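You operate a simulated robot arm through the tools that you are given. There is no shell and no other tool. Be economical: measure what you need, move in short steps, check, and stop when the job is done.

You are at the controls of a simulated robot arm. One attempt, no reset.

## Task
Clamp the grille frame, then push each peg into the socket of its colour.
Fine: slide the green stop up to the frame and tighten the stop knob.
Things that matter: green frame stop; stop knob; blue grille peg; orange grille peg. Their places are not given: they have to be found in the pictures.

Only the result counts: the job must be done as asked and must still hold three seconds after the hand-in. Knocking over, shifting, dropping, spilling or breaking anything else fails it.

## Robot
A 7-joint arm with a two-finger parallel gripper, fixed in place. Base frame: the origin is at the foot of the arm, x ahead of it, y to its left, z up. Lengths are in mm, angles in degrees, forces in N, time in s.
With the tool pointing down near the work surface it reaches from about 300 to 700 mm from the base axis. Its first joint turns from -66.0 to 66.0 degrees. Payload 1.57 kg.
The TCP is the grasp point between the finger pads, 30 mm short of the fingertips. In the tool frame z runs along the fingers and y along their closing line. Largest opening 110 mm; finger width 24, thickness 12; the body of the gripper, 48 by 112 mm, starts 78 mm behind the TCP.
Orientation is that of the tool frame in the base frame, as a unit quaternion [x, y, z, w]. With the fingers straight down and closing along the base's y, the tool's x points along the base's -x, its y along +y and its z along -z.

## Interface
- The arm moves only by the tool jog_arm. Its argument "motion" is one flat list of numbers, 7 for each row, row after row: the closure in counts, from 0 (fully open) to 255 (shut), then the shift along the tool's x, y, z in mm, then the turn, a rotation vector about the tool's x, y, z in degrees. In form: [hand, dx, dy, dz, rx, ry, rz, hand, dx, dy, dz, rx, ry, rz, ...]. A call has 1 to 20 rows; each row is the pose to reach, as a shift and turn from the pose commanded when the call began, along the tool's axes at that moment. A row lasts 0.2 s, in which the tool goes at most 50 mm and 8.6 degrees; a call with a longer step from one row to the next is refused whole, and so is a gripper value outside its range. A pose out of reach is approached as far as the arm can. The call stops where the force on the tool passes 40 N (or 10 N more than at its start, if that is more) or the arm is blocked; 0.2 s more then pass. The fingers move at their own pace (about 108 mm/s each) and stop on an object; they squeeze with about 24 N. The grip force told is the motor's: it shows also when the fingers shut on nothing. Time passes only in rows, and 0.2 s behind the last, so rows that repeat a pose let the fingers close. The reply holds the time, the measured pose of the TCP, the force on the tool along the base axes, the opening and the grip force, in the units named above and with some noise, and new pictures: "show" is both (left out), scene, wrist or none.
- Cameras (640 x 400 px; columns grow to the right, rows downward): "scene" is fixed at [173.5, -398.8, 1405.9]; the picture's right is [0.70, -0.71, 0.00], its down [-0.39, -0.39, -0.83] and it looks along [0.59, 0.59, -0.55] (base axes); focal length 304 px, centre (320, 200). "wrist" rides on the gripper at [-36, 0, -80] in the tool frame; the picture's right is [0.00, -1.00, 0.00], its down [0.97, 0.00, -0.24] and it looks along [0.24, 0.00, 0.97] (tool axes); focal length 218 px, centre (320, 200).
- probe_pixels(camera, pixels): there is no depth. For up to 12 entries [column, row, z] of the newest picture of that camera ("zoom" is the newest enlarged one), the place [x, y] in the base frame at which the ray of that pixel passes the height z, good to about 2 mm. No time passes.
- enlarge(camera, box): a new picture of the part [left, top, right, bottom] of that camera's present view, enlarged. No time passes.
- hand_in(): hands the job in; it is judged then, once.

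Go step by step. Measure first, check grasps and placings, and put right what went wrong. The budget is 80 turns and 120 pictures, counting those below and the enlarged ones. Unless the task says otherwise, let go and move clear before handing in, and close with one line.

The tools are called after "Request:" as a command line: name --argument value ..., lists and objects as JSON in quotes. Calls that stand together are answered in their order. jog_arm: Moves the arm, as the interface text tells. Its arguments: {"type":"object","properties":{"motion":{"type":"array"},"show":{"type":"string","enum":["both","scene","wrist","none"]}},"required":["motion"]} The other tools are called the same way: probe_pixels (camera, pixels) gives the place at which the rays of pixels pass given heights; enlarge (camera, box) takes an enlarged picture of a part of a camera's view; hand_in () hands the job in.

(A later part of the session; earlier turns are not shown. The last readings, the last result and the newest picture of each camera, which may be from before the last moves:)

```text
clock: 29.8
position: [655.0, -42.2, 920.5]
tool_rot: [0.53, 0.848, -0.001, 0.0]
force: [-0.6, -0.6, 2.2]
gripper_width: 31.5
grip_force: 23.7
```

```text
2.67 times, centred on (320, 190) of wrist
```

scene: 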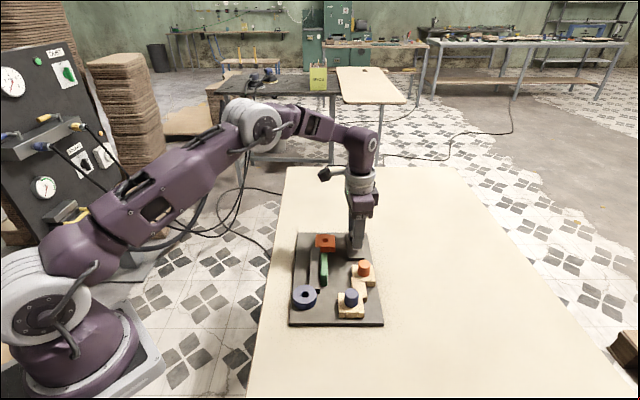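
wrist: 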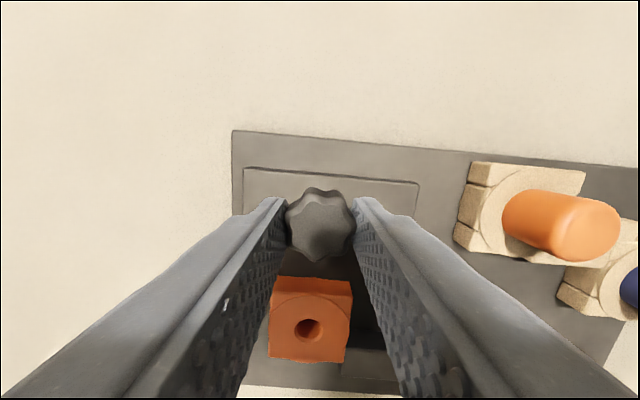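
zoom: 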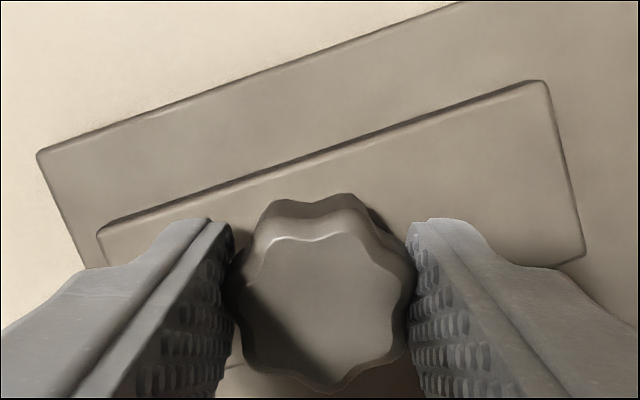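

The knob stayed put while the hand slipped round it: it is tight. I release, rise and move over the blue peg near (508, -156), turning to the board's direction.

Request:
jog_arm --motion '[139, 0, 0, 0, 0, 0, 0, 139, 0, 0, 0, 0, 0, 0, 139, 0, 0, -40, 0, 0, 0, 139, 0, 0, -80, 0, 0, 0, 100, -7, -35, -90, 0, 0, -4, 60, -14, -70, -90, 0, 0, -8, 60, -21, -106, -90, 0, 0, -12, 60, -27, -141, -90, 0, 0, -16, 60, -33, -177, -90, 0, 0, -19, 60, -33, -177, -90, 0, 0, -19]'

Request:
enlarge --camera "scene" --box '[290, 225, 390, 325]'

Request:
enlarge --camera "wrist" --box '[220, 100, 420, 250]'

```text
clock: 32.0
position: [508.7, -152.0, 1010.6]
tool_rot: [0.382, 0.924, 0.0, 0.0]
force: [0.3, 0.6, 0.4]
gripper_width: 84.1
grip_force: 0.1
```

scene: 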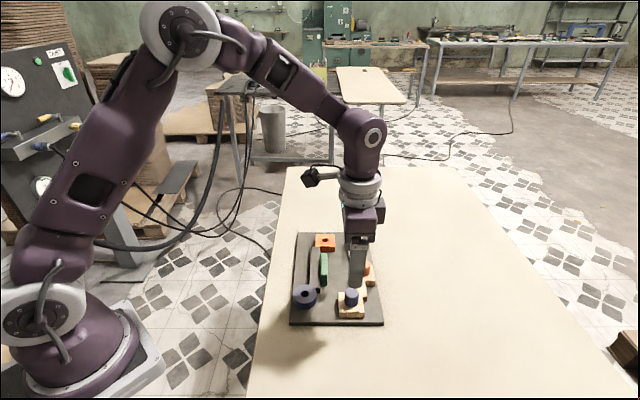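
wrist: 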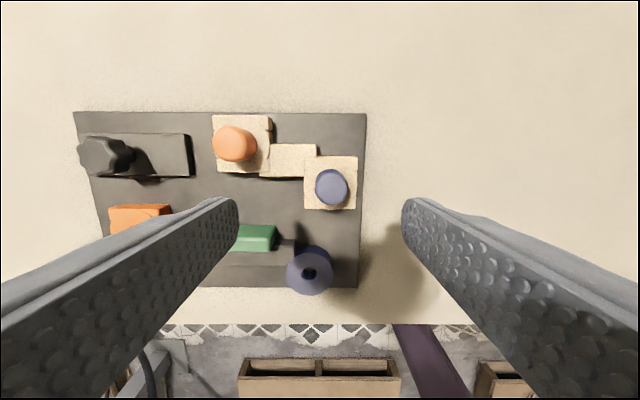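

```text
4.00 times, centred on (340, 275) of scene
```

zoom: 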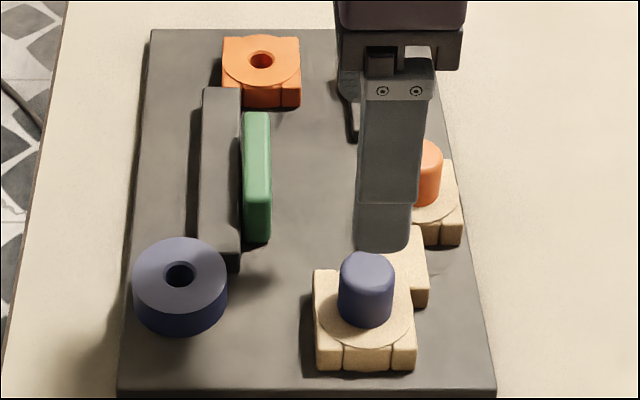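

```text
2.67 times, centred on (320, 175) of wrist
```

zoom: 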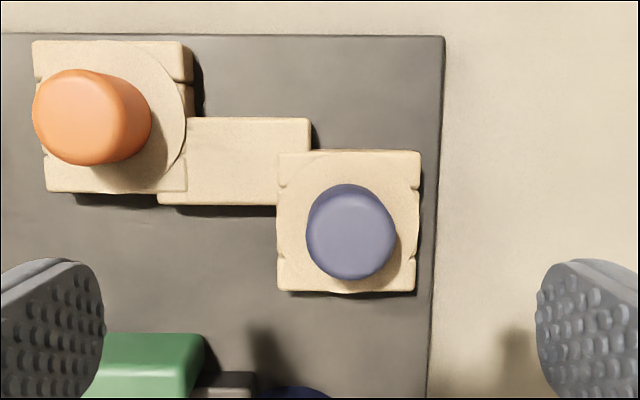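

The blue peg's top is at wrist (331, 187) and scene (351.7, 291.5). I probe for height and place, plus the orange one and both sockets.

Request:
probe_pixels --camera "wrist" --pixels '[[331.2, 187.4, 905], [331.2, 187.4, 915], [309.5, 273, 890], [309.5, 273, 900]]'

Request:
probe_pixels --camera "scene" --pixels '[[351.7, 291.5, 905], [351.7, 291.5, 915], [305, 293, 890], [305, 293, 900], [325.3, 239.8, 890], [325.3, 239.8, 900]]'

```text
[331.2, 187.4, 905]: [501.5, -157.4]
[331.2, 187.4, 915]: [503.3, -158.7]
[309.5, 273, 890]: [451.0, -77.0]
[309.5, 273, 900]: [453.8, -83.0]
```

```text
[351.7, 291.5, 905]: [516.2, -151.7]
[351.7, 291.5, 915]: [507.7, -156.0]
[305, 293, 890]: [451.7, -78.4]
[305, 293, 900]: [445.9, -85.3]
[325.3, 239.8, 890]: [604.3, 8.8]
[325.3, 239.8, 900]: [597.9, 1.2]
```

Blue peg axis ≈ (504, -158), top ≈ 917. I move over it and halfway down to check centring.

Request:
jog_arm --motion '[60, -1.4, -8, 15, 0, 0, 0, 60, -1.4, -8, 35, 0, 0, 0, 60, -1.4, -8, 55, 0, 0, 0, 60, -1.4, -8, 55, 0, 0, 0]'

Request:
enlarge --camera "scene" --box '[310, 245, 390, 325]'

```text
clock: 33.0
position: [505.0, -156.4, 956.6]
tool_rot: [0.382, 0.924, 0.0, -0.001]
force: [-0.7, -0.8, -0.1]
gripper_width: 84.2
grip_force: 0.1
```

scene: 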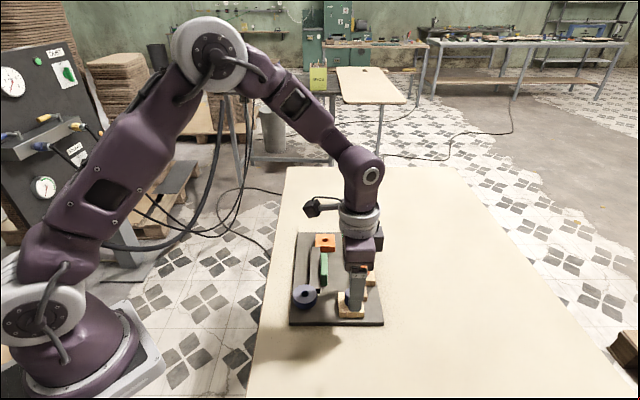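
wrist: 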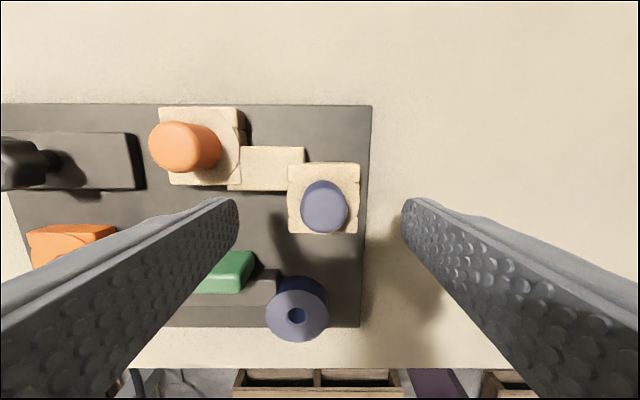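

```text
5.00 times, centred on (350, 285) of scene
```

zoom: 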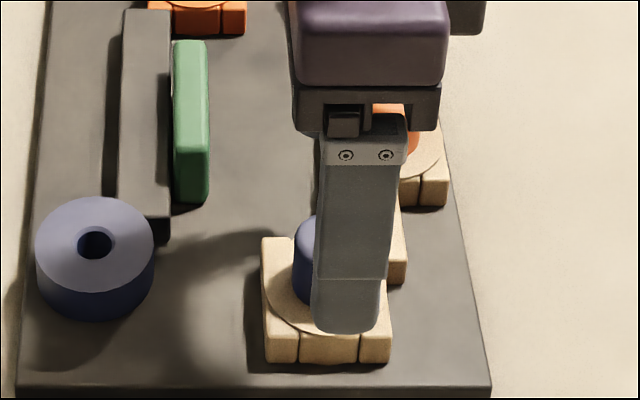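

The peg is centred within 2–3 mm (wrist (325, 206)); I correct slightly, go down 30 mm and close.

Request:
jog_arm --motion '[60, -1, -2.5, 10, 0, 0, 0, 60, -1, -2.5, 20, 0, 0, 0, 60, -1, -2.5, 30, 0, 0, 0, 60, -1, -2.5, 30, 0, 0, 0, 255, -1, -2.5, 30, 0, 0, 0, 255, -1, -2.5, 30, 0, 0, 0, 255, -1, -2.5, 30, 0, 0, 0]'

Request:
enlarge --camera "scene" --box '[310, 245, 390, 325]'

```text
clock: 34.6
position: [504.4, -160.4, 925.8]
tool_rot: [0.383, 0.924, 0.001, -0.001]
force: [0.5, -0.4, 0.3]
gripper_width: 26.1
grip_force: 23.7
```

scene: 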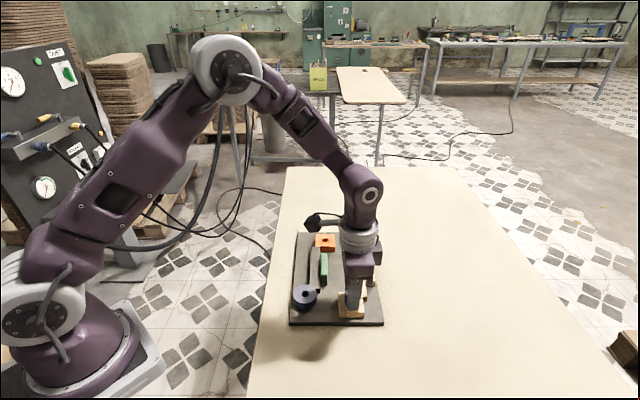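
wrist: 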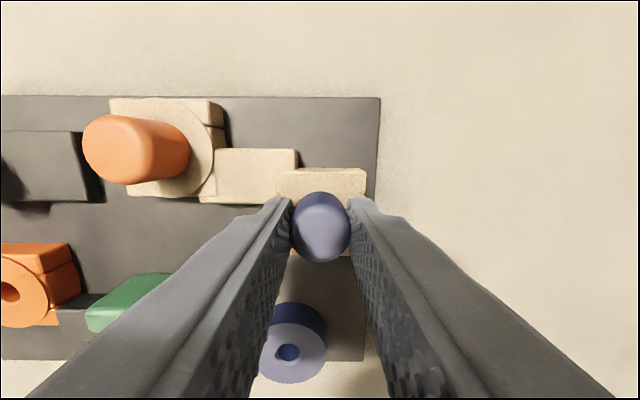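

```text
5.00 times, centred on (350, 285) of scene
```

zoom: 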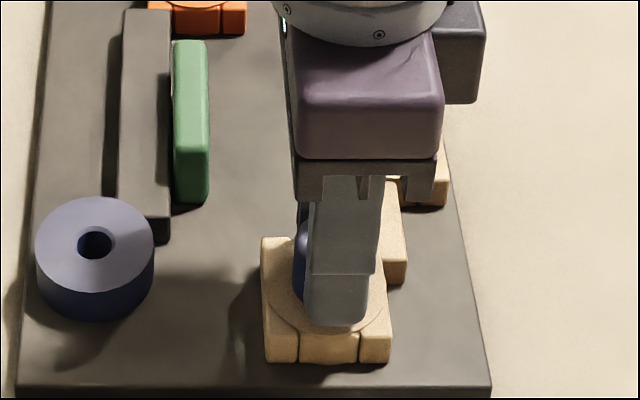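

The blue peg is gripped (26 mm, 23.7 N). I lift it straight up 70 mm and look at its lower end.

Request:
jog_arm --motion '[255, 0, 0, -10, 0, 0, 0, 255, 0, 0, -20, 0, 0, 0, 255, 0, 0, -40, 0, 0, 0, 255, 0, 0, -60, 0, 0, 0, 255, 0, 0, -70, 0, 0, 0]'

Request:
enlarge --camera "scene" --box '[310, 225, 390, 325]'

Request:
enlarge --camera "wrist" --box '[220, 150, 420, 300]'

```text
clock: 35.8
position: [505.2, -158.9, 998.0]
tool_rot: [0.382, 0.924, 0.0, 0.0]
force: [0.5, 1.0, -0.5]
gripper_width: 26.2
grip_force: 24.0
```

scene: 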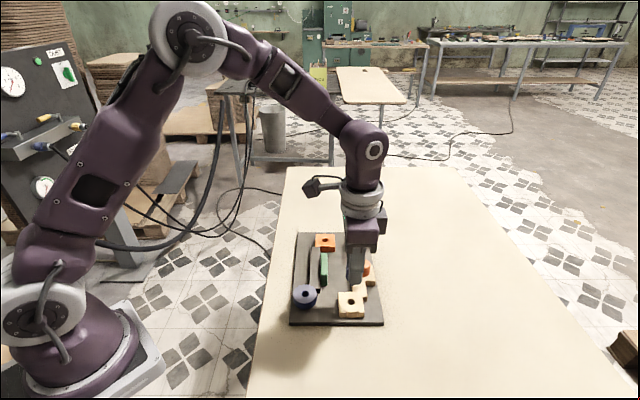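
wrist: 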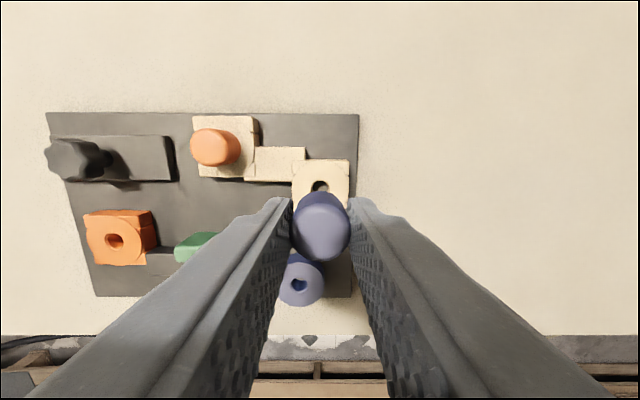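

```text
4.00 times, centred on (350, 275) of scene
```

zoom: 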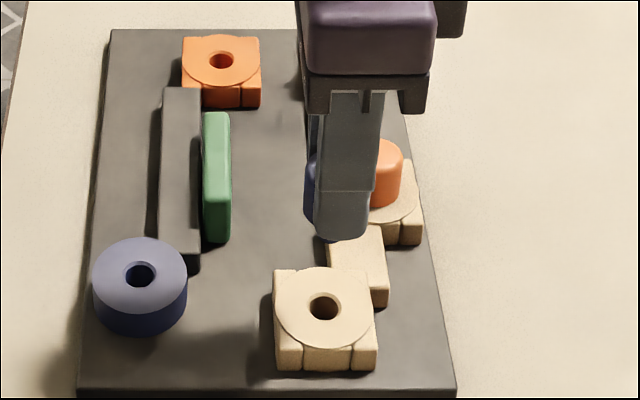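

```text
2.67 times, centred on (320, 225) of wrist
```

zoom: 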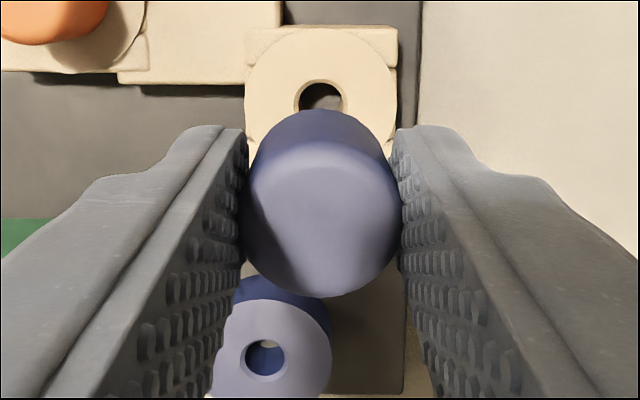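

The peg came out, leaving the holder's hole visible, so I can measure hole-to-hole: holder (wrist 320,186 / scene 350.9,301.5), blue socket (298.7,283.8 / 305,293.2), orange socket (114.5,241 / 325.2,240).

Request:
probe_pixels --camera "wrist" --pixels '[[320, 186.4, 885], [320, 186.4, 895], [298.7, 283.8, 885], [298.7, 283.8, 895], [114.5, 241, 885], [114.5, 241, 895]]'

Request:
probe_pixels --camera "scene" --pixels '[[350.9, 301.5, 885], [350.9, 301.5, 895], [305, 293.2, 885], [305, 293.2, 895], [325.2, 240, 885], [325.2, 240, 895]]'

```text
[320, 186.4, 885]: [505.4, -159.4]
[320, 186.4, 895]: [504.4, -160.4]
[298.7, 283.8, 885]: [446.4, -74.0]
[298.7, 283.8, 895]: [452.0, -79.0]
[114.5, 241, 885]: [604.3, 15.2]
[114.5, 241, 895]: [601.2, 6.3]
```

```text
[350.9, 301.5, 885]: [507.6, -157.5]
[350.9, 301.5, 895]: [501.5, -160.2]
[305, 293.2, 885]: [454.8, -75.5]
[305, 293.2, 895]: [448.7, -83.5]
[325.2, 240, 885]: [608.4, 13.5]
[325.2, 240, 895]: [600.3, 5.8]
```

Displacement from holder to blue socket is about 95 mm towards the frame side and 19.5 mm along. I carry the peg there, staying high.

Request:
jog_arm --motion '[255, 24, 5, 0, 0, 0, 0, 255, 48, 10, 0, 0, 0, 0, 255, 72, 15, 0, 0, 0, 0, 255, 95, 19.5, 0, 0, 0, 0, 255, 95, 19.5, 0, 0, 0, 0, 255, 95, 19.5, 30, 0, 0, 0, 255, 95, 19.5, 30, 0, 0, 0]'

Request:
enlarge --camera "scene" --box '[280, 245, 350, 325]'

Request:
enlarge --camera "wrist" --box '[260, 150, 380, 270]'

```text
clock: 37.4
position: [452.8, -81.8, 967.2]
tool_rot: [0.382, 0.924, 0.0, -0.001]
force: [0.2, -0.8, -0.2]
gripper_width: 26.3
grip_force: 24.1
```

scene: 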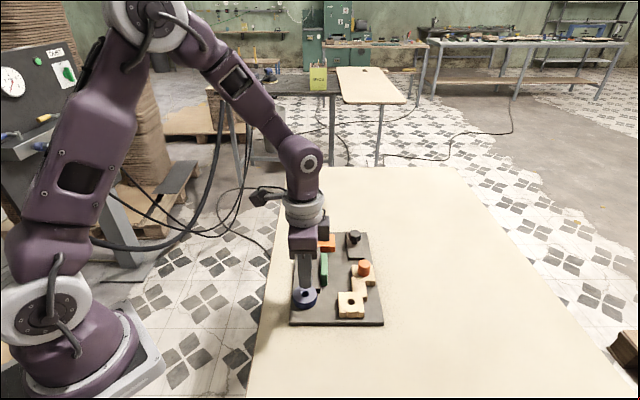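
wrist: 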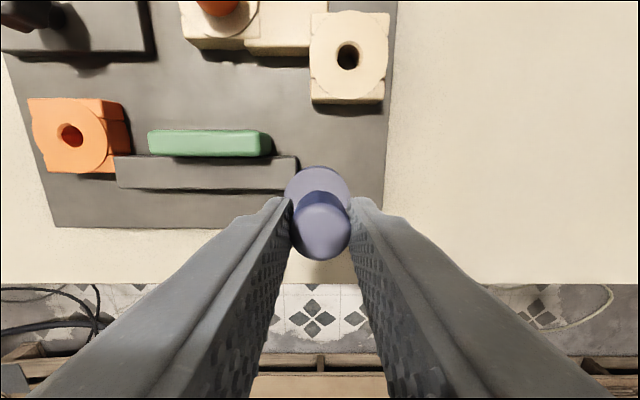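

```text
5.00 times, centred on (315, 285) of scene
```

zoom: 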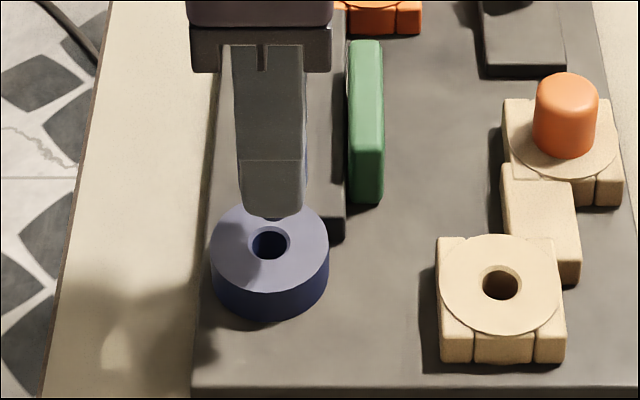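

```text
3.33 times, centred on (320, 210) of wrist
```

zoom: 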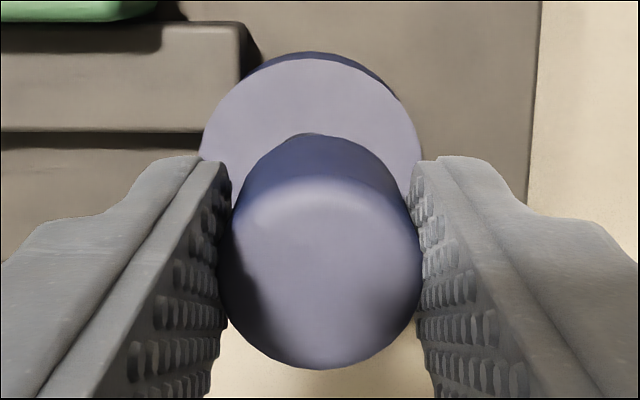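

The socket's disc is centred about 2 mm left (col 317) and 3 mm below the tool axis; position readings agree. I correct by (+3.2, +1.9) and lower 20 mm.

Request:
jog_arm --motion '[255, 3.2, 1.9, 0, 0, 0, 0, 255, 3.2, 1.9, 5, 0, 0, 0, 255, 3.2, 1.9, 10, 0, 0, 0, 255, 3.2, 1.9, 15, 0, 0, 0, 255, 3.2, 1.9, 20, 0, 0, 0]' --show "wrist"

Request:
enlarge --camera "scene" --box '[280, 255, 330, 315]'

Request:
enlarge --camera "wrist" --box '[260, 150, 380, 270]'

```text
clock: 38.6
position: [450.8, -75.7, 944.5]
tool_rot: [0.382, 0.924, 0.0, 0.0]
force: [0.6, 0.3, 0.1]
gripper_width: 26.2
grip_force: 23.6
```

wrist: 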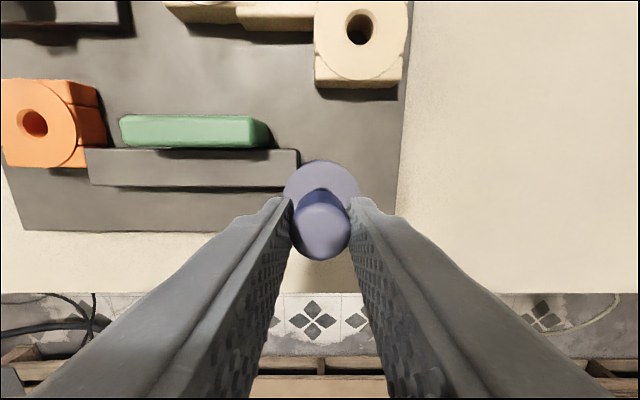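

```text
6.67 times, centred on (305, 285) of scene
```

zoom: 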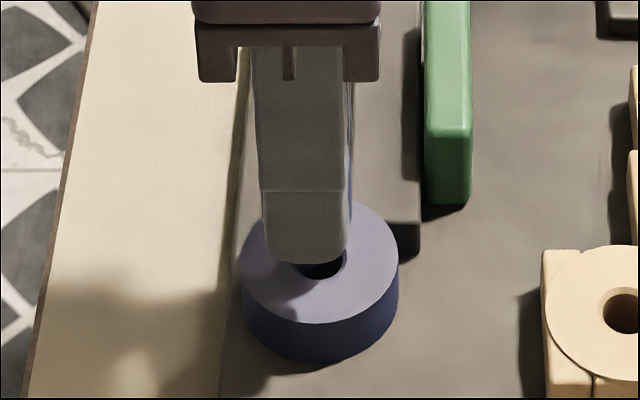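

```text
3.33 times, centred on (320, 210) of wrist
```

zoom: 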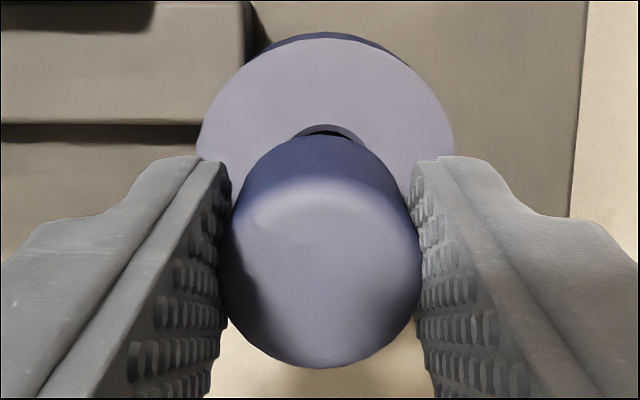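

Now hole centre (wrist row 200 vs axis 204; scene col 305.3 vs finger 302.9) says I overshot by about 2.7 mm. I correct by (-2.7, -1) and recheck.

Request:
jog_arm --motion '[255, -2.7, -1, 0, 0, 0, 0, 255, -2.7, -1, 2, 0, 0, 0, 255, -2.7, -1, 2, 0, 0, 0]' --show "none"

Request:
enlarge --camera "scene" --box '[280, 255, 330, 315]'

Request:
enlarge --camera "wrist" --box '[260, 150, 380, 270]'

```text
clock: 39.4
position: [453.3, -77.9, 944.6]
tool_rot: [0.382, 0.924, -0.001, 0.0]
force: [0.1, -1.2, -1.3]
gripper_width: 26.3
grip_force: 23.5
```

```text
6.67 times, centred on (305, 285) of scene
```

zoom: 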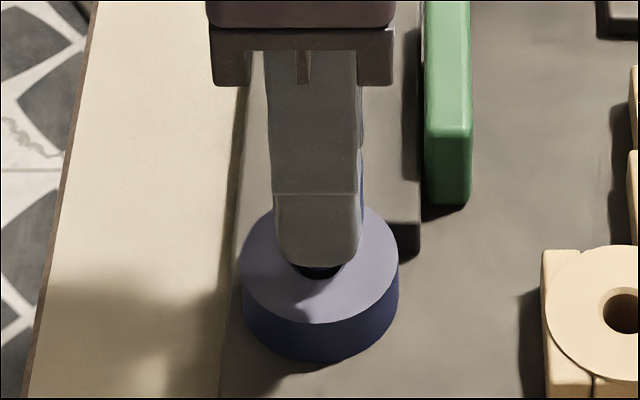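

```text
3.33 times, centred on (320, 210) of wrist
```

zoom: 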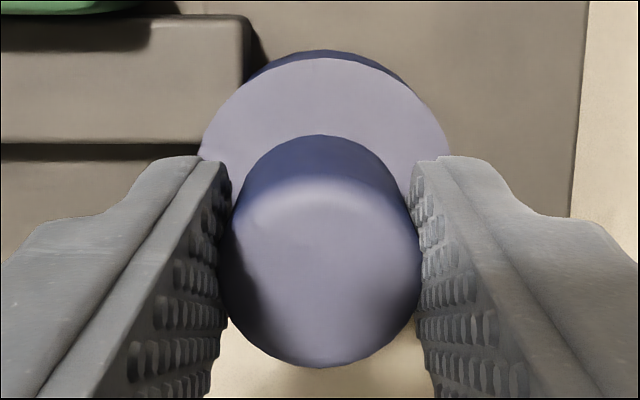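

Alignment is now within about 1 mm. I nudge 0.7 mm along and push down in 2 mm steps.

Request:
jog_arm --motion '[255, 0, -0.7, 0, 0, 0, 0, 255, 0, -0.7, 2, 0, 0, 0, 255, 0, -0.7, 4, 0, 0, 0, 255, 0, -0.7, 6, 0, 0, 0, 255, 0, -0.7, 8, 0, 0, 0, 255, 0, -0.7, 10, 0, 0, 0]' --show "none"

Request:
enlarge --camera "scene" --box '[280, 255, 330, 315]'

```text
clock: 40.8
position: [451.4, -78.3, 934.5]
tool_rot: [0.383, 0.924, 0.0, 0.0]
force: [-0.8, -0.3, -0.4]
gripper_width: 26.3
grip_force: 24.2
```

```text
6.67 times, centred on (305, 285) of scene
```

zoom: 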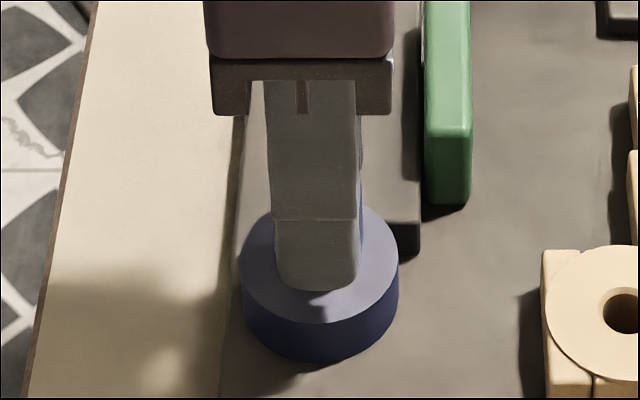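

No force yet; the pin may already be entering. I continue down 10 mm in small steps.

Request:
jog_arm --motion '[255, 0, 0, 2, 0, 0, 0, 255, 0, 0, 4, 0, 0, 0, 255, 0, 0, 6, 0, 0, 0, 255, 0, 0, 8, 0, 0, 0, 255, 0, 0, 10, 0, 0, 0]' --show "wrist"

Request:
enlarge --camera "scene" --box '[280, 255, 330, 315]'

```text
clock: 42.0
position: [451.4, -77.6, 924.5]
tool_rot: [0.383, 0.924, 0.0, 0.0]
force: [-4.4, 3.2, 13.2]
gripper_width: 26.1
grip_force: 24.2
```

wrist: 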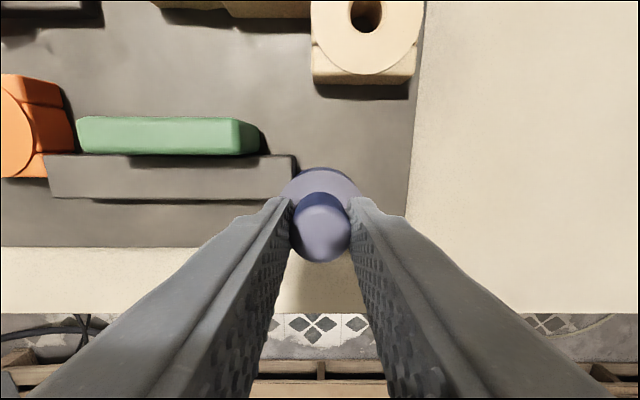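

```text
6.67 times, centred on (305, 285) of scene
```

zoom: 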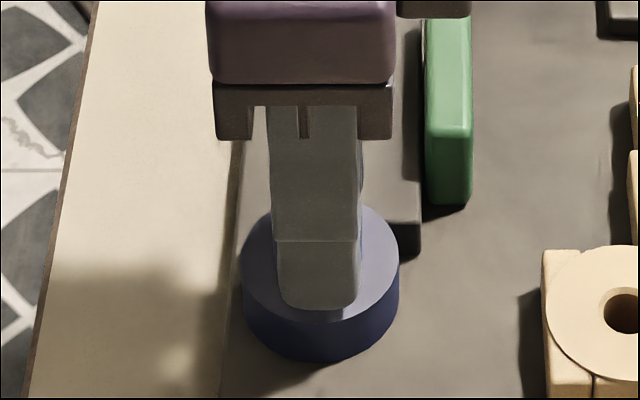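

13 N now, at the same height as when seated in the holder. I press 2 mm more and check whether the peg slides in the grip.

Request:
jog_arm --motion '[255, 0, 0, 1, 0, 0, 0, 255, 0, 0, 2, 0, 0, 0]' --show "none"

Request:
enlarge --camera "wrist" --box '[260, 150, 380, 270]'

```text
clock: 42.6
position: [451.6, -78.3, 922.7]
tool_rot: [0.383, 0.924, 0.001, 0.001]
force: [1.6, 0.4, 12.3]
gripper_width: 26.5
grip_force: 23.9
```

```text
3.33 times, centred on (320, 210) of wrist
```

zoom: 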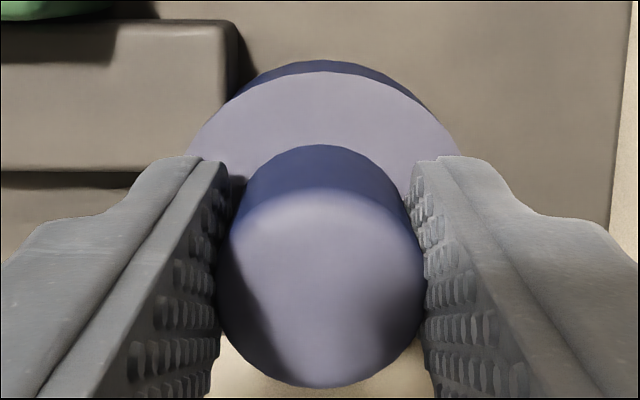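

The peg slid up ~5 mm in the grip, so it sits nearly home but needs firmer pushing than the grip gives. I release, rise and look.

Request:
jog_arm --motion '[170, 0, 0, 0, 0, 0, 0, 170, 0, 0, 0, 0, 0, 0, 170, 0, 0, -20, 0, 0, 0, 170, 0, 0, -45, 0, 0, 0, 255, 0, 0, -45, 0, 0, 0, 255, 0, 0, -45, 0, 0, 0]'

Request:
enlarge --camera "wrist" --box '[250, 110, 390, 220]'

Request:
enlarge --camera "scene" --box '[280, 245, 360, 325]'

```text
clock: 44.0
position: [452.0, -77.3, 966.8]
tool_rot: [0.383, 0.924, -0.001, 0.001]
force: [-0.1, -0.6, 0.4]
gripper_width: 0.0
grip_force: 21.3
```

scene: 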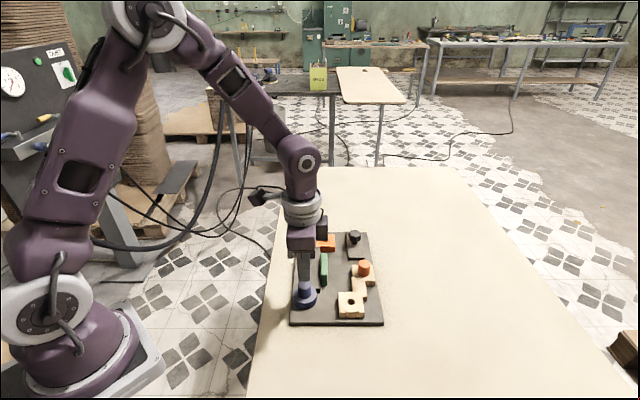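
wrist: 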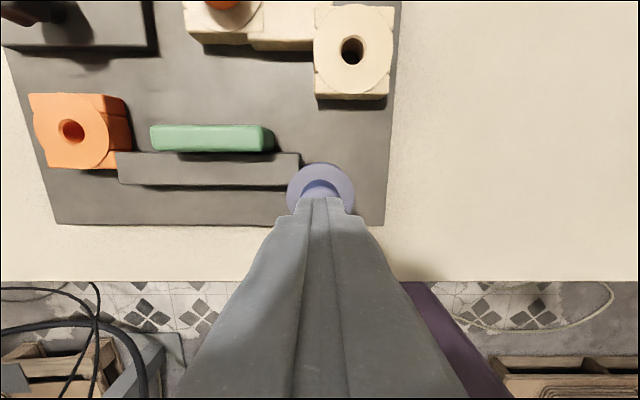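

```text
3.64 times, centred on (320, 165) of wrist
```

zoom: 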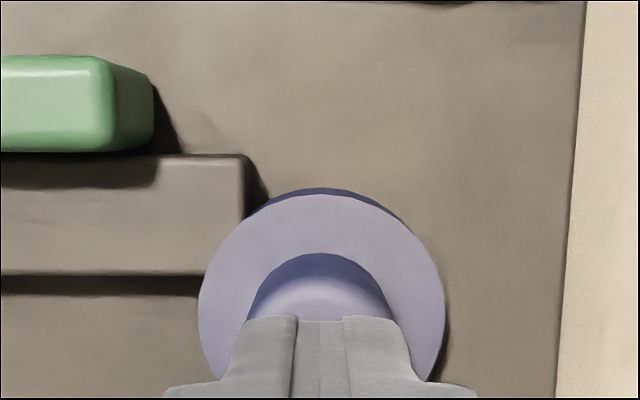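

```text
5.00 times, centred on (320, 285) of scene
```

zoom: 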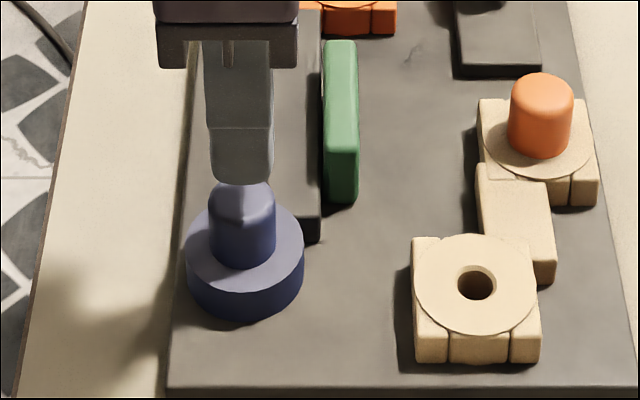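

The peg stands upright in the socket. I press its top with the closed fingers to make sure it is home.

Request:
jog_arm --motion '[255, 0, 0, 8, 0, 0, 0, 255, 0, 0, 14, 0, 0, 0, 255, 0, 0, 16, 0, 0, 0, 255, 0, 0, 18, 0, 0, 0, 255, 0, 0, 20, 0, 0, 0, 255, 0, 0, 21, 0, 0, 0, 255, 0, 0, 22, 0, 0, 0]' --show "none"

Request:
enlarge --camera "scene" --box '[280, 245, 360, 325]'

```text
clock: 45.5
position: [452.3, -78.8, 948.3]
tool_rot: [0.383, 0.924, 0.001, 0.001]
force: [-3.4, 1.3, 13.6]
gripper_width: 0.0
grip_force: 21.2
stopped in row 7: the force on the tool passed its limit (the readings are from after the stop); the commanded pose is now the measured one
```

```text
5.00 times, centred on (320, 285) of scene
```

zoom: 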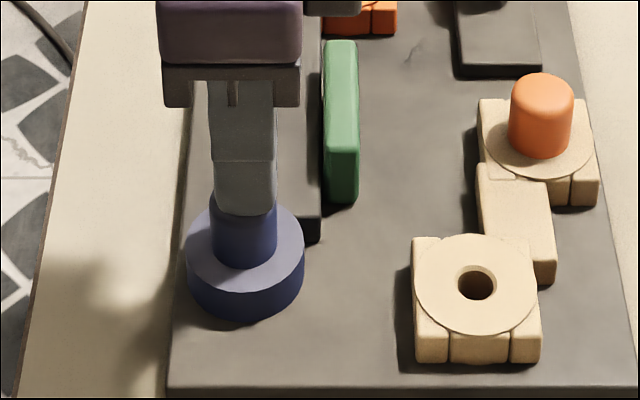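

The press hit solid at over 40 N with the head flush on the socket, so it is home. I rise and go to the orange peg near (586, -128).

Request:
jog_arm --motion '[255, 0, 0, -25, 0, 0, 0, 255, 0, 0, -60, 0, 0, 0, 160, -25, 12, -60, 0, 0, 0, 60, -55, 25, -60, 0, 0, 0, 60, -85, 38, -60, 0, 0, 0, 60, -115, 50, -60, 0, 0, 0, 60, -128, 58, -60, 0, 0, 0, 60, -128, 58, -60, 0, 0, 0]'

Request:
enlarge --camera "scene" --box '[280, 225, 390, 325]'

Request:
enlarge --camera "wrist" --box '[220, 130, 420, 280]'

```text
clock: 47.3
position: [582.4, -126.2, 1009.3]
tool_rot: [0.383, 0.924, 0.001, 0.0]
force: [-0.7, -0.7, -0.6]
gripper_width: 84.1
grip_force: 0.1
```

scene: 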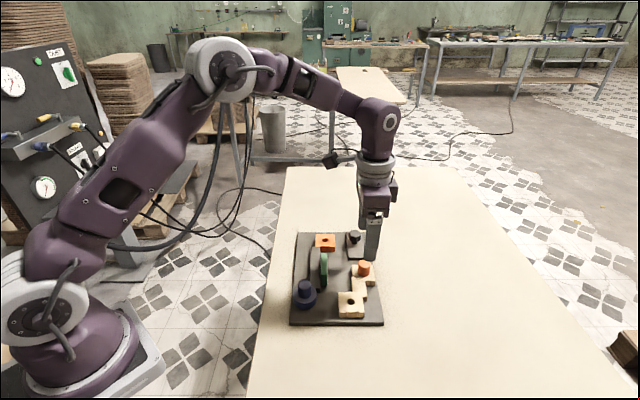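
wrist: 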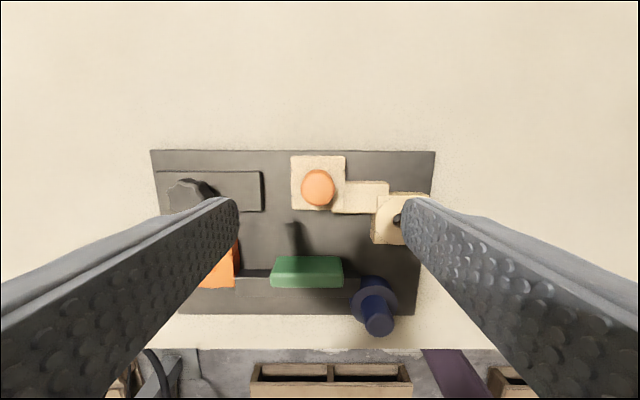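

```text
4.00 times, centred on (335, 275) of scene
```

zoom: 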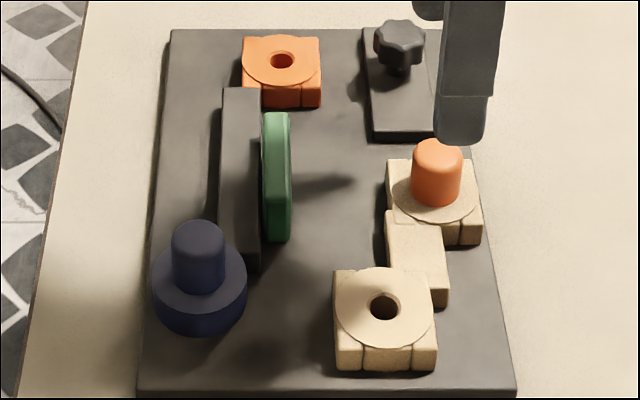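

```text
2.67 times, centred on (320, 205) of wrist
```

zoom: 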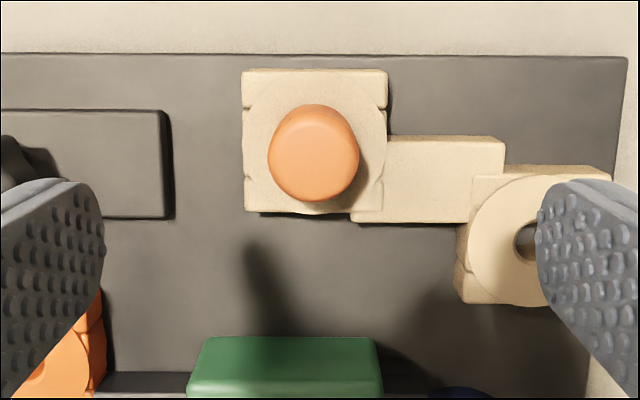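

The blue peg stands seated. The orange peg is ~2 mm up and 1.5 mm left of the tool axis; I correct, narrow the opening to 60 mm, and go down to grip.

Request:
jog_arm --motion '[116, -2.2, 1.5, 20, 0, 0, 0, 116, -2.2, 1.5, 40, 0, 0, 0, 116, -2.2, 1.5, 55, 0, 0, 0, 116, -2.2, 1.5, 55, 0, 0, 0]' --show "none"

Request:
enlarge --camera "wrist" --box '[220, 130, 420, 280]'

Request:
enlarge --camera "scene" --box '[320, 215, 400, 305]'

```text
clock: 48.3
position: [585.6, -128.1, 953.2]
tool_rot: [0.383, 0.924, 0.001, 0.002]
force: [-0.1, 0.8, 0.0]
gripper_width: 59.8
grip_force: 0.0
```

```text
2.67 times, centred on (320, 205) of wrist
```

zoom: 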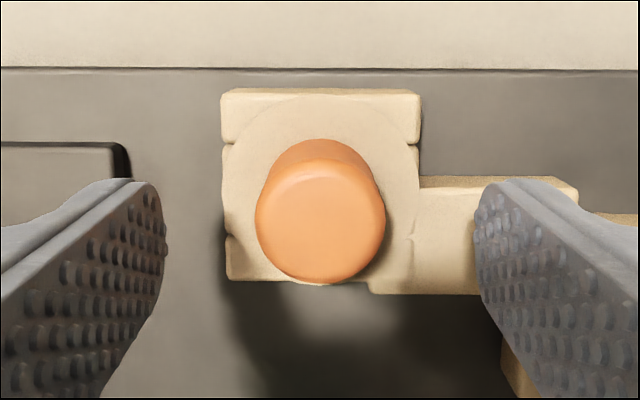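

```text
4.44 times, centred on (360, 260) of scene
```

zoom: 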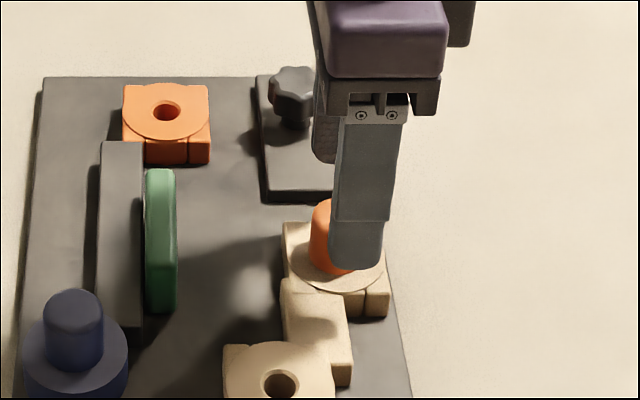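

Centred (peg top at (320, 213), axis predicted row 212.7). I go down 27 mm, close, and lift 72 mm.

Request:
jog_arm --motion '[116, 0, 0, 10, 0, 0, 0, 116, 0, 0, 20, 0, 0, 0, 116, 0, 0, 27, 0, 0, 0, 116, 0, 0, 27, 0, 0, 0, 255, 0, 0, 27, 0, 0, 0, 255, 0, 0, 27, 0, 0, 0, 255, 0, 0, 27, 0, 0, 0]' --show "none"

Request:
jog_arm --motion '[255, 0, 0, -10, 0, 0, 0, 255, 0, 0, -20, 0, 0, 0, 255, 0, 0, -40, 0, 0, 0, 255, 0, 0, -60, 0, 0, 0, 255, 0, 0, -72, 0, 0, 0, 255, 0, 0, -72, 0, 0, 0]'

Request:
enlarge --camera "scene" --box '[310, 215, 390, 305]'

```text
clock: 49.9
position: [585.0, -129.3, 926.7]
tool_rot: [0.383, 0.924, 0.001, 0.002]
force: [0.6, -1.0, 0.8]
gripper_width: 26.2
grip_force: 24.1
```

```text
clock: 51.3
position: [587.4, -127.9, 996.0]
tool_rot: [0.383, 0.924, 0.0, 0.002]
force: [1.0, 0.0, -0.5]
gripper_width: 26.2
grip_force: 23.9
```

scene: 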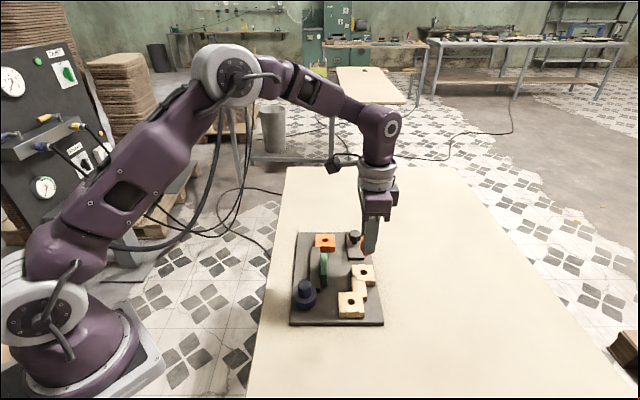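
wrist: 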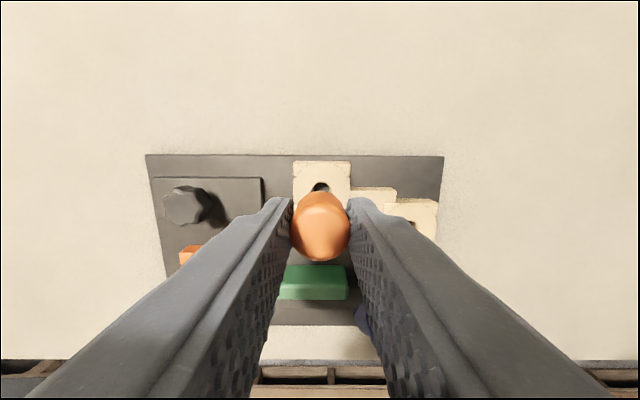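

```text
4.44 times, centred on (350, 260) of scene
```

zoom: 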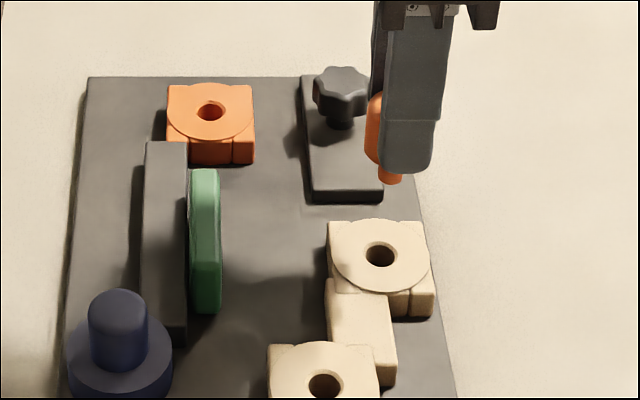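

The orange peg is out, its thin pin visible. I probe holder hole (363.5, 272.4) and orange socket hole (325.2, 239.7).

Request:
probe_pixels --camera "scene" --pixels '[[363.5, 272.4, 890], [325.2, 239.7, 890], [350.9, 301.5, 890], [305, 293.2, 890]]'

```text
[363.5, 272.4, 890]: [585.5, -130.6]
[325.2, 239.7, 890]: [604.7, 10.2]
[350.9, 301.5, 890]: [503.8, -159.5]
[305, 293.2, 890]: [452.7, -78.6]
```

I carry it about +85.3 (tool x) and +112 (tool y) to the orange socket, then lower to look.

Request:
jog_arm --motion '[255, 21, 28, 0, 0, 0, 0, 255, 42, 56, 0, 0, 0, 0, 255, 63, 84, 0, 0, 0, 0, 255, 85.3, 112, 0, 0, 0, 0, 255, 85.3, 112, 0, 0, 0, 0, 255, 85.3, 112, 25, 0, 0, 0, 255, 85.3, 112, 48, 0, 0, 0, 255, 85.3, 112, 48, 0, 0, 0]'

Request:
enlarge --camera "wrist" --box '[260, 140, 380, 260]'

Request:
enlarge --camera "scene" --box '[300, 205, 350, 265]'

```text
clock: 53.1
position: [605.5, 10.8, 950.9]
tool_rot: [0.383, 0.924, 0.001, 0.002]
force: [-0.1, -0.5, -0.8]
gripper_width: 26.3
grip_force: 23.5
```

scene: 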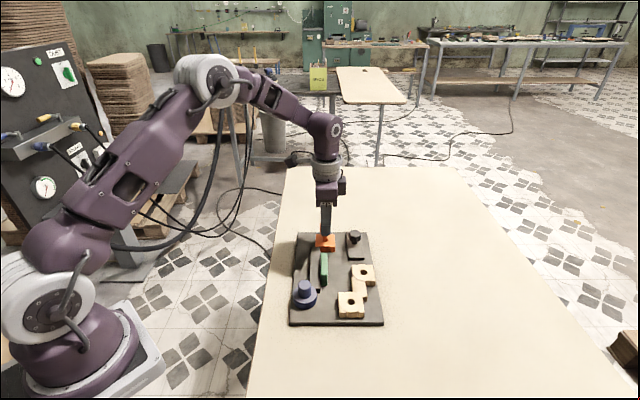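
wrist: 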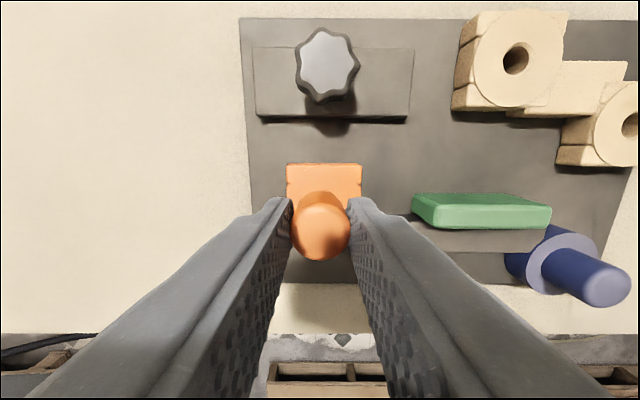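

```text
3.33 times, centred on (320, 200) of wrist
```

zoom: 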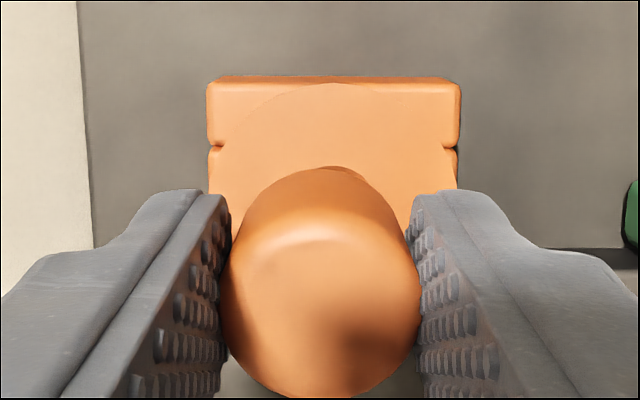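

```text
6.67 times, centred on (325, 235) of scene
```

zoom: 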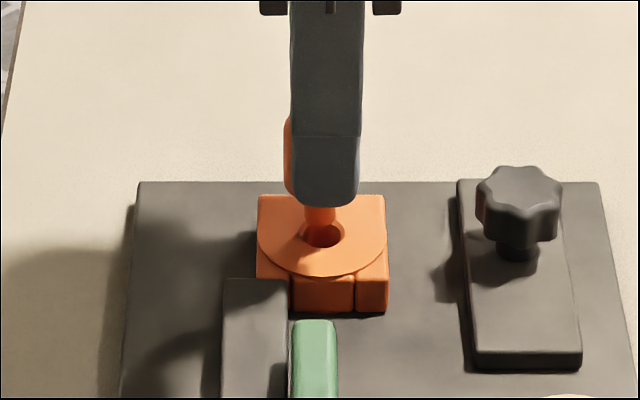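

Across, it's aligned (scene pin col 320 vs hole 322); along, the block centre (zoom 334) is ~2.5 mm to the right. I correct tool y by -2.5 and look again.

Request:
jog_arm --motion '[255, 0, -2.5, 0, 0, 0, 0, 255, 0, -2.5, 0, 0, 0, 0, 255, 0, -2.5, 3, 0, 0, 0, 255, 0, -2.5, 3, 0, 0, 0]' --show "none"

Request:
enlarge --camera "wrist" --box '[260, 140, 380, 260]'

Request:
enlarge --camera "scene" --box '[310, 220, 345, 255]'

```text
clock: 54.1
position: [604.0, 10.8, 948.7]
tool_rot: [0.383, 0.924, 0.001, 0.001]
force: [0.1, -0.9, -0.1]
gripper_width: 26.5
grip_force: 24.2
```

```text
3.33 times, centred on (320, 200) of wrist
```

zoom: 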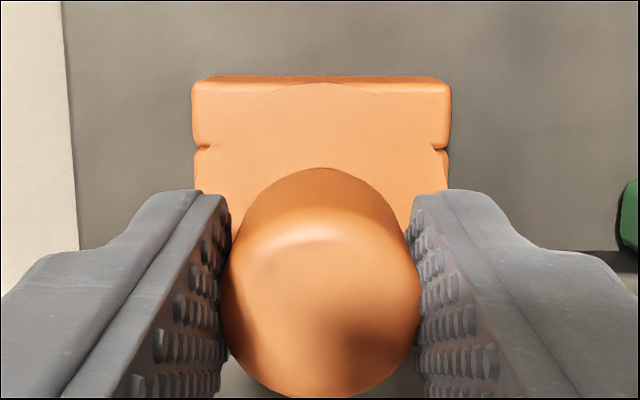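

```text
11.43 times, centred on (328, 238) of scene
```

zoom: 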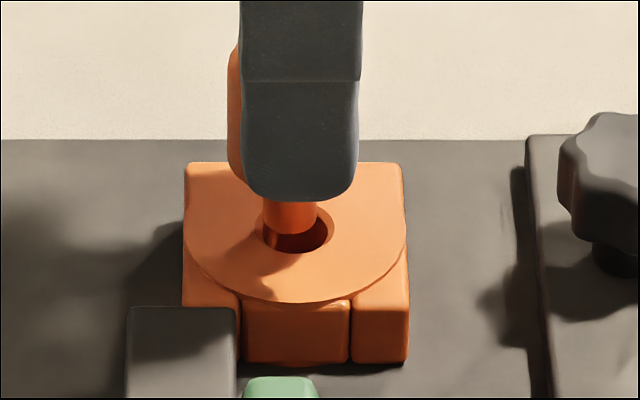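

The pin is just above the hole (zoom centre 290 vs 295: ~1 mm). I shift tool x by -0.9 and push down.

Request:
jog_arm --motion '[255, -0.9, 0, 0, 0, 0, 0, 255, -0.9, 0, 2, 0, 0, 0, 255, -0.9, 0, 4, 0, 0, 0, 255, -0.9, 0, 6, 0, 0, 0, 255, -0.9, 0, 8, 0, 0, 0, 255, -0.9, 0, 8, 0, 0, 0]' --show "none"

Request:
enlarge --camera "scene" --box '[310, 220, 345, 255]'

```text
clock: 55.5
position: [604.9, 9.3, 940.6]
tool_rot: [0.383, 0.924, 0.001, 0.001]
force: [0.3, -0.1, -0.7]
gripper_width: 26.4
grip_force: 24.3
```

```text
11.43 times, centred on (328, 238) of scene
```

zoom: 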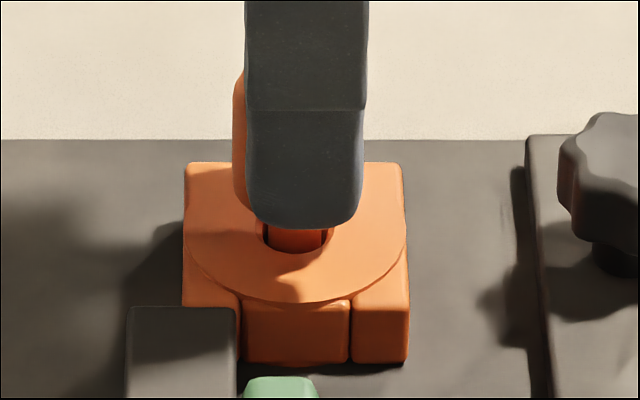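

The pin is entering the hole centred with no force. I continue down 15 mm.

Request:
jog_arm --motion '[255, 0, 0, 2, 0, 0, 0, 255, 0, 0, 4, 0, 0, 0, 255, 0, 0, 6, 0, 0, 0, 255, 0, 0, 8, 0, 0, 0, 255, 0, 0, 10, 0, 0, 0, 255, 0, 0, 12, 0, 0, 0, 255, 0, 0, 14, 0, 0, 0, 255, 0, 0, 16, 0, 0, 0, 255, 0, 0, 18, 0, 0, 0]' --show "none"

Request:
enlarge --camera "scene" --box '[310, 220, 345, 255]'

```text
clock: 57.5
position: [604.6, 8.9, 920.8]
tool_rot: [0.382, 0.924, 0.0, 0.002]
force: [3.3, 1.4, 16.9]
gripper_width: 26.3
grip_force: 23.8
```

```text
11.43 times, centred on (328, 238) of scene
```

zoom: 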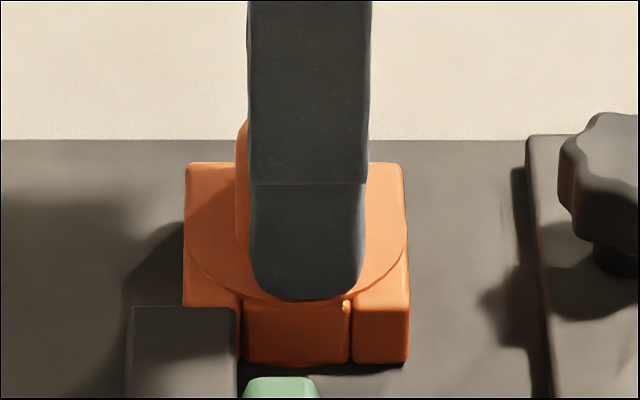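

The peg has gone down to the socket (17 N). I release, rise, close and press its top to make sure.

Request:
jog_arm --motion '[170, 0, 0, 0, 0, 0, 0, 170, 0, 0, 0, 0, 0, 0, 170, 0, 0, -20, 0, 0, 0, 170, 0, 0, -44, 0, 0, 0, 255, 0, 0, -44, 0, 0, 0, 255, 0, 0, -44, 0, 0, 0]' --show "none"

Request:
jog_arm --motion '[255, 0, 0, 8, 0, 0, 0, 255, 0, 0, 13, 0, 0, 0, 255, 0, 0, 15, 0, 0, 0, 255, 0, 0, 17, 0, 0, 0, 255, 0, 0, 19, 0, 0, 0, 255, 0, 0, 20, 0, 0, 0, 255, 0, 0, 21, 0, 0, 0, 255, 0, 0, 22, 0, 0, 0]' --show "none"

Request:
enlarge --camera "scene" --box '[305, 215, 350, 260]'

```text
clock: 58.9
position: [605.2, 7.7, 965.6]
tool_rot: [0.383, 0.924, 0.0, 0.001]
force: [0.2, 0.1, -0.2]
gripper_width: 0.1
grip_force: 21.7
```

```text
clock: 60.4
position: [605.9, 9.4, 948.2]
tool_rot: [0.382, 0.924, 0.001, 0.004]
force: [-2.5, 0.5, 10.4]
gripper_width: 0.0
grip_force: 21.3
stopped in row 7: the force on the tool passed its limit (the readings are from after the stop); the commanded pose is now the measured one
```

```text
8.89 times, centred on (328, 238) of scene
```

zoom: 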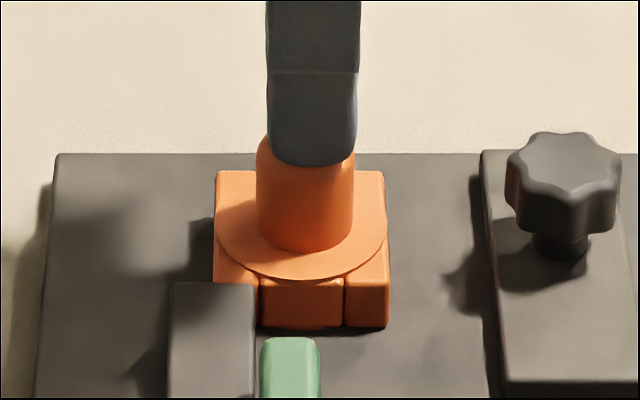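

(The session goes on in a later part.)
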